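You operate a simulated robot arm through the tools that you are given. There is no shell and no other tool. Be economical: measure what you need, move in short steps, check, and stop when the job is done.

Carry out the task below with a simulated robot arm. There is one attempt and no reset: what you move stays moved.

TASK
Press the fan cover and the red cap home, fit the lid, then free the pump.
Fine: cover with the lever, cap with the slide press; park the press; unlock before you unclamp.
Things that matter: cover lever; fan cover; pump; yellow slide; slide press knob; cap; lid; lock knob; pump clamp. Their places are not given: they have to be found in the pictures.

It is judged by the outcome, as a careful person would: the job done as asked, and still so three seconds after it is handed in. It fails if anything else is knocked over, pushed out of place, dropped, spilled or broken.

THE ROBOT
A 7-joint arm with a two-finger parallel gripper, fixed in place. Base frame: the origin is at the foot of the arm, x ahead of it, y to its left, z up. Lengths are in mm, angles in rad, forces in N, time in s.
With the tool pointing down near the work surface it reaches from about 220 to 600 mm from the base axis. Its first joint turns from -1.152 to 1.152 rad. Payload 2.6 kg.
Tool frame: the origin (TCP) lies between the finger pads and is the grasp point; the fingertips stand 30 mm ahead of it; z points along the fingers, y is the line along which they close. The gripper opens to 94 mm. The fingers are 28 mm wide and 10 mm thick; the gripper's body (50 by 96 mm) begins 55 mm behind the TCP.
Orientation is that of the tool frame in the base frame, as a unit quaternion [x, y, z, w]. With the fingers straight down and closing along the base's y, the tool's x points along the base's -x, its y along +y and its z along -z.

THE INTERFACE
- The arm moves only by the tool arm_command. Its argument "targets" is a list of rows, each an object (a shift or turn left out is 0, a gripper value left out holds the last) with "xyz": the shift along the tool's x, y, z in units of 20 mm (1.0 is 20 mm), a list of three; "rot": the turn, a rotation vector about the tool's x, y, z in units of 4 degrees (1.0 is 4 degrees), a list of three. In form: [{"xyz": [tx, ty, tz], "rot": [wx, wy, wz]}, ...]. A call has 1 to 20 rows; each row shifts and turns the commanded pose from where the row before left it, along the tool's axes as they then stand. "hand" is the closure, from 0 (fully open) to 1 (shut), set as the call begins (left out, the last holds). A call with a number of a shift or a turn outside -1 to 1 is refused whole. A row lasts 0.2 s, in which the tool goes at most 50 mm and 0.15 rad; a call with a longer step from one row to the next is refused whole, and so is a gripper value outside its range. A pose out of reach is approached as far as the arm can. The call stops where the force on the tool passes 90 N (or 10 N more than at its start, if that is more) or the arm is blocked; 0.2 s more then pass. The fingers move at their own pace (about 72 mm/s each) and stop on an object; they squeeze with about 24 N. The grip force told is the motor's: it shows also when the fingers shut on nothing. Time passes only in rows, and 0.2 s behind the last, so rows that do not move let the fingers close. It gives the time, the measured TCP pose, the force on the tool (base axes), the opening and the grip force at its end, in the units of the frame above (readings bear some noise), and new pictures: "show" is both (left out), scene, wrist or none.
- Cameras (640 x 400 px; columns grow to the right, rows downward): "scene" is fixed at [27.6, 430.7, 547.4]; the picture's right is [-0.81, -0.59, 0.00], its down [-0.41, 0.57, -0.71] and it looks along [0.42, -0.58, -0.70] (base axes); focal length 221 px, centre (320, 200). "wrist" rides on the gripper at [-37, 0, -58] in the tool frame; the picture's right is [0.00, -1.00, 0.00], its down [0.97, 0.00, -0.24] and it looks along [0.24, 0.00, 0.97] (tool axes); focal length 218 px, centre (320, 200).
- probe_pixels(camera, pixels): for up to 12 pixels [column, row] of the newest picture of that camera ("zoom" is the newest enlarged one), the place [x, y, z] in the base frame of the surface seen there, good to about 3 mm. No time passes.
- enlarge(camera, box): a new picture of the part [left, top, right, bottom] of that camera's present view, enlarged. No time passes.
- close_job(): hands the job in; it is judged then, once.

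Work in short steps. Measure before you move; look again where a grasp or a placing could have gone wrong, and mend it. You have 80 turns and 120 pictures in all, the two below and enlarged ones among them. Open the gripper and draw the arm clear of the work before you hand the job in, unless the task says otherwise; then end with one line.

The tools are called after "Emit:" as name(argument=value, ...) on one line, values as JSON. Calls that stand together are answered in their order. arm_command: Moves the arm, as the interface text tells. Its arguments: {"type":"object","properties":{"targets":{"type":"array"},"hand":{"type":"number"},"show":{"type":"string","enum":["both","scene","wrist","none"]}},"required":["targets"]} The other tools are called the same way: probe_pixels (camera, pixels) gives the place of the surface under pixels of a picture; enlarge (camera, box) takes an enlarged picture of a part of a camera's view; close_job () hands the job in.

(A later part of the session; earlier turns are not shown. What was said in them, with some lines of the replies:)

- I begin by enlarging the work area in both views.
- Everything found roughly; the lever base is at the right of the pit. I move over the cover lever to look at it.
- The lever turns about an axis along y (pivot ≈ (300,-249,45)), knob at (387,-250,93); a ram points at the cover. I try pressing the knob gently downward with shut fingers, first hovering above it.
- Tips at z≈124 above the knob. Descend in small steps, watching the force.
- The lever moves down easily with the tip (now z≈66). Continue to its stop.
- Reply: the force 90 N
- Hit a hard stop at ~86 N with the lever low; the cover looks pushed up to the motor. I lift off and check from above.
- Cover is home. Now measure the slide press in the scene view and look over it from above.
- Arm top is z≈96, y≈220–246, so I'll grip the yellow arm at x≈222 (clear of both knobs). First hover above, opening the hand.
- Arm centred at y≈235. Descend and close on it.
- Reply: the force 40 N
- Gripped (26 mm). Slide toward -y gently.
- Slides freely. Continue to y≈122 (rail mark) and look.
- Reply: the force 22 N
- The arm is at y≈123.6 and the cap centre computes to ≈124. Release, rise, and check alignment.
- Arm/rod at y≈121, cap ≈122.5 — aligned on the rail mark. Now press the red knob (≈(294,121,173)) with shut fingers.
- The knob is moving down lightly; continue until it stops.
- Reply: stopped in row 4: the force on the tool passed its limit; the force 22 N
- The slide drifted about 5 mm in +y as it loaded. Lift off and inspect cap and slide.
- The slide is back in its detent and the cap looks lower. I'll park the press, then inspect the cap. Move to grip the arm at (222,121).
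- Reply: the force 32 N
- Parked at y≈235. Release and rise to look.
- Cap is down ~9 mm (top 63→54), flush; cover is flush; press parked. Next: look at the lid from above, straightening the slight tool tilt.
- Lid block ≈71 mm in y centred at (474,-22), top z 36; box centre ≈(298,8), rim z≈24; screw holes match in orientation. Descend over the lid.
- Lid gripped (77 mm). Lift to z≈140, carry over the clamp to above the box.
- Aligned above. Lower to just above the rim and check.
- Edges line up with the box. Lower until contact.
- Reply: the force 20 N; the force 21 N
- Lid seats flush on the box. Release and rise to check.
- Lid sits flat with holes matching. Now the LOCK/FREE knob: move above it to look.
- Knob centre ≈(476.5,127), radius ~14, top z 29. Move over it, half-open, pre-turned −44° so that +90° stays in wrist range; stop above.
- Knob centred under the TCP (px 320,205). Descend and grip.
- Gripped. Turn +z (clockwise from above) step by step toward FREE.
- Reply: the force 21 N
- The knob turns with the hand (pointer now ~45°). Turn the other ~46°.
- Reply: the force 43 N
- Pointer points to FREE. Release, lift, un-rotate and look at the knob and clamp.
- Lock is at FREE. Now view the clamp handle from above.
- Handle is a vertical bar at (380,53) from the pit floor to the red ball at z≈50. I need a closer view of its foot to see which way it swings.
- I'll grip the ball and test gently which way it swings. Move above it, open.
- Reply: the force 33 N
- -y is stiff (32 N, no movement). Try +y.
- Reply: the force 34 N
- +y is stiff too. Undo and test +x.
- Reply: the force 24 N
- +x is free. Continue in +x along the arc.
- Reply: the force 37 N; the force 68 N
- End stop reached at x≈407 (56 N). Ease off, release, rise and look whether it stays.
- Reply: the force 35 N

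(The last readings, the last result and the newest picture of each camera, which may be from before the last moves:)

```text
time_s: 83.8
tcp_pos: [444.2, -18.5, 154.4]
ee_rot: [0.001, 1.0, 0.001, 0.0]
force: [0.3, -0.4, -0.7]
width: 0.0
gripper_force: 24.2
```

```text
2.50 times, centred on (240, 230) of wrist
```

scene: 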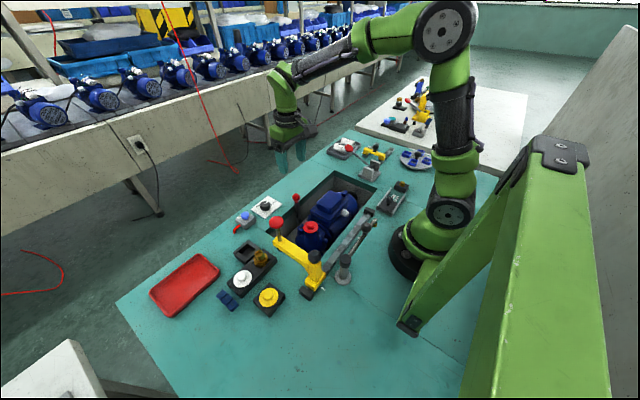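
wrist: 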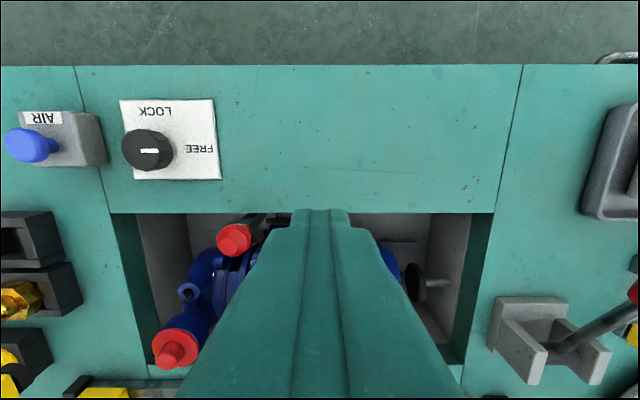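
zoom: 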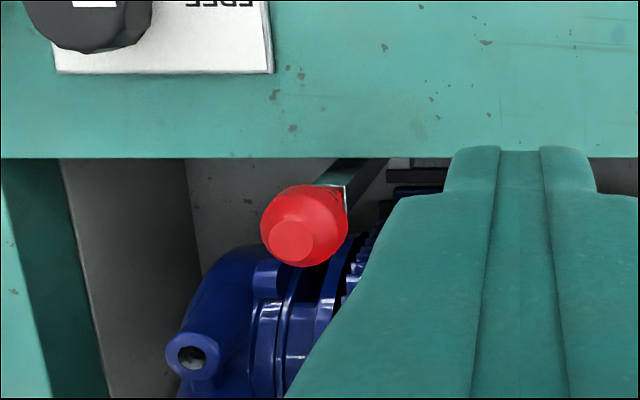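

The ball stays at x≈407. I check the lower end of the handle from the +y side to be sure it's fully open.

Emit:
arm_command(targets=[{"xyz": [0.3, 0.9, -0.6]}, {"xyz": [0.6, 0.9, -0.6]}, {"xyz": [0.7, 0.9, -0.6]}, {"xyz": [0.7, 0.9, 0]}, {"xyz": [0.7, 0.9, 0]}, {"xyz": [0.7, 0.9, 0]}, {"xyz": [0.7, 0.9, 0]}, {}], show="wrist")

Emit:
enlarge(camera="wrist", box=[280, 100, 460, 220])

```text
time_s: 85.6
tcp_pos: [357.1, 109.0, 191.4]
ee_rot: [0.001, 1.0, 0.0, 0.001]
force: [-0.3, -0.7, -0.6]
width: 0.1
gripper_force: 23.9
```

wrist: 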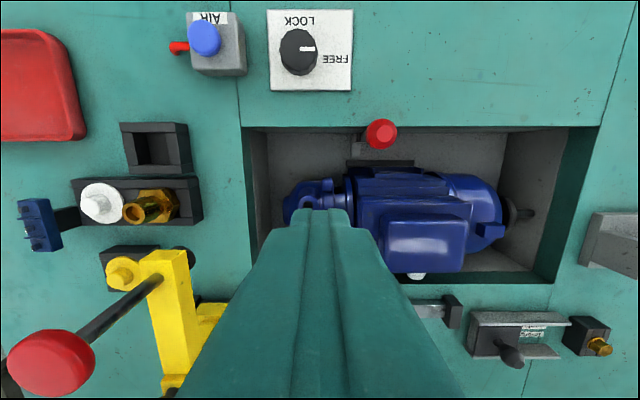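

```text
3.33 times, centred on (370, 160) of wrist
```

zoom: 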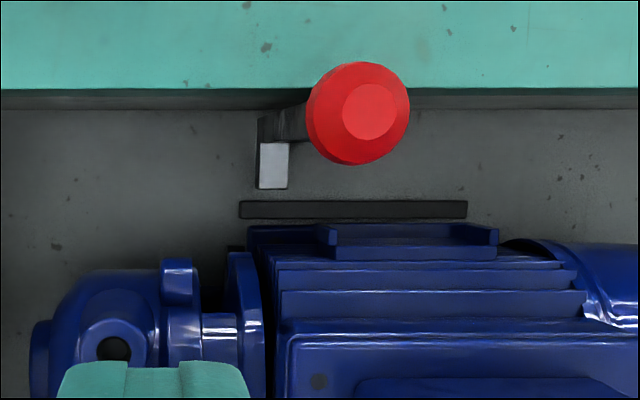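

Emit:
probe_pixels(camera="zoom", pixels=[[273, 150], [273, 183], [262, 125], [285, 125], [320, 209], [310, 115], [358, 110]])

Emit:
enlarge(camera="scene", box=[210, 130, 450, 320])

```text
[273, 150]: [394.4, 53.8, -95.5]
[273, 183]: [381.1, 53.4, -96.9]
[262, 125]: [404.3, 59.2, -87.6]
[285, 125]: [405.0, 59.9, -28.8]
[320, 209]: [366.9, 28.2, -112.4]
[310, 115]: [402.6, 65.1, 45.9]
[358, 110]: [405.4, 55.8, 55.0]
```

```text
2.11 times, centred on (330, 225) of scene
```

zoom: 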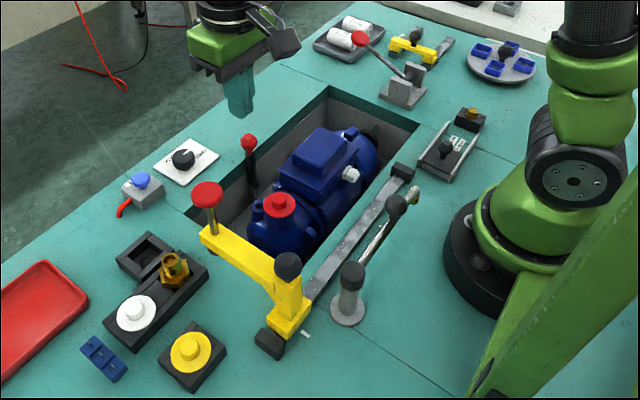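

The clamp slid back 27 mm: its jaw tip (x≈380) is clear of the pump foot (x≈367). All steps are done, so I open the hand and rise clear.

Emit:
arm_command(targets=[{"xyz": [-0.3, 0, -1]}, {"xyz": [-0.3, 0, -1]}, {"xyz": [-0.3, 0, -1]}, {"xyz": [-0.3, 0, -1]}, {"xyz": [0, 0, -1]}, {"xyz": [0, 0, -1]}, {}], hand=0, show="both")

```text
time_s: 87.2
tcp_pos: [378.1, 106.1, 311.0]
ee_rot: [0.002, 1.0, 0.001, 0.0]
force: [-0.3, 0.1, -0.1]
width: 94.3
gripper_force: 0.0
```

scene: 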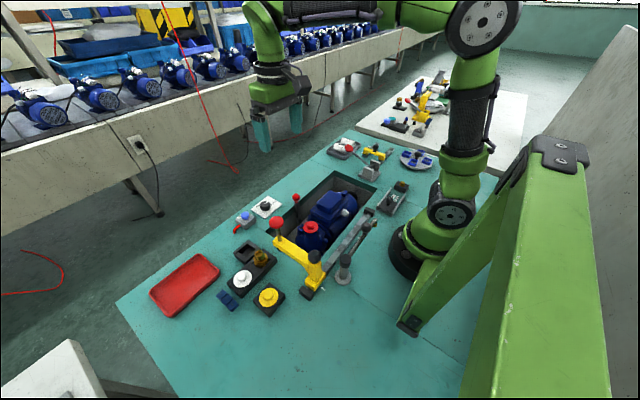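
wrist: 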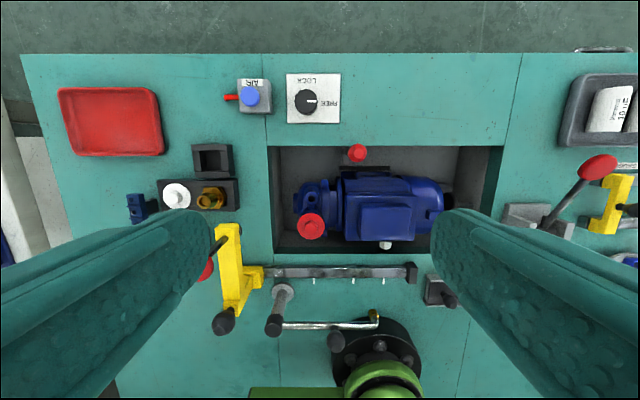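

Everything is in its final state and the arm is clear, so I hand the job in.

Emit:
close_job()

```text
The job is handed in.
```

The fan cover and red cap are pressed home, the lid is on, the press is parked, the lock is at FREE, and the clamp is drawn back clear of the pump.
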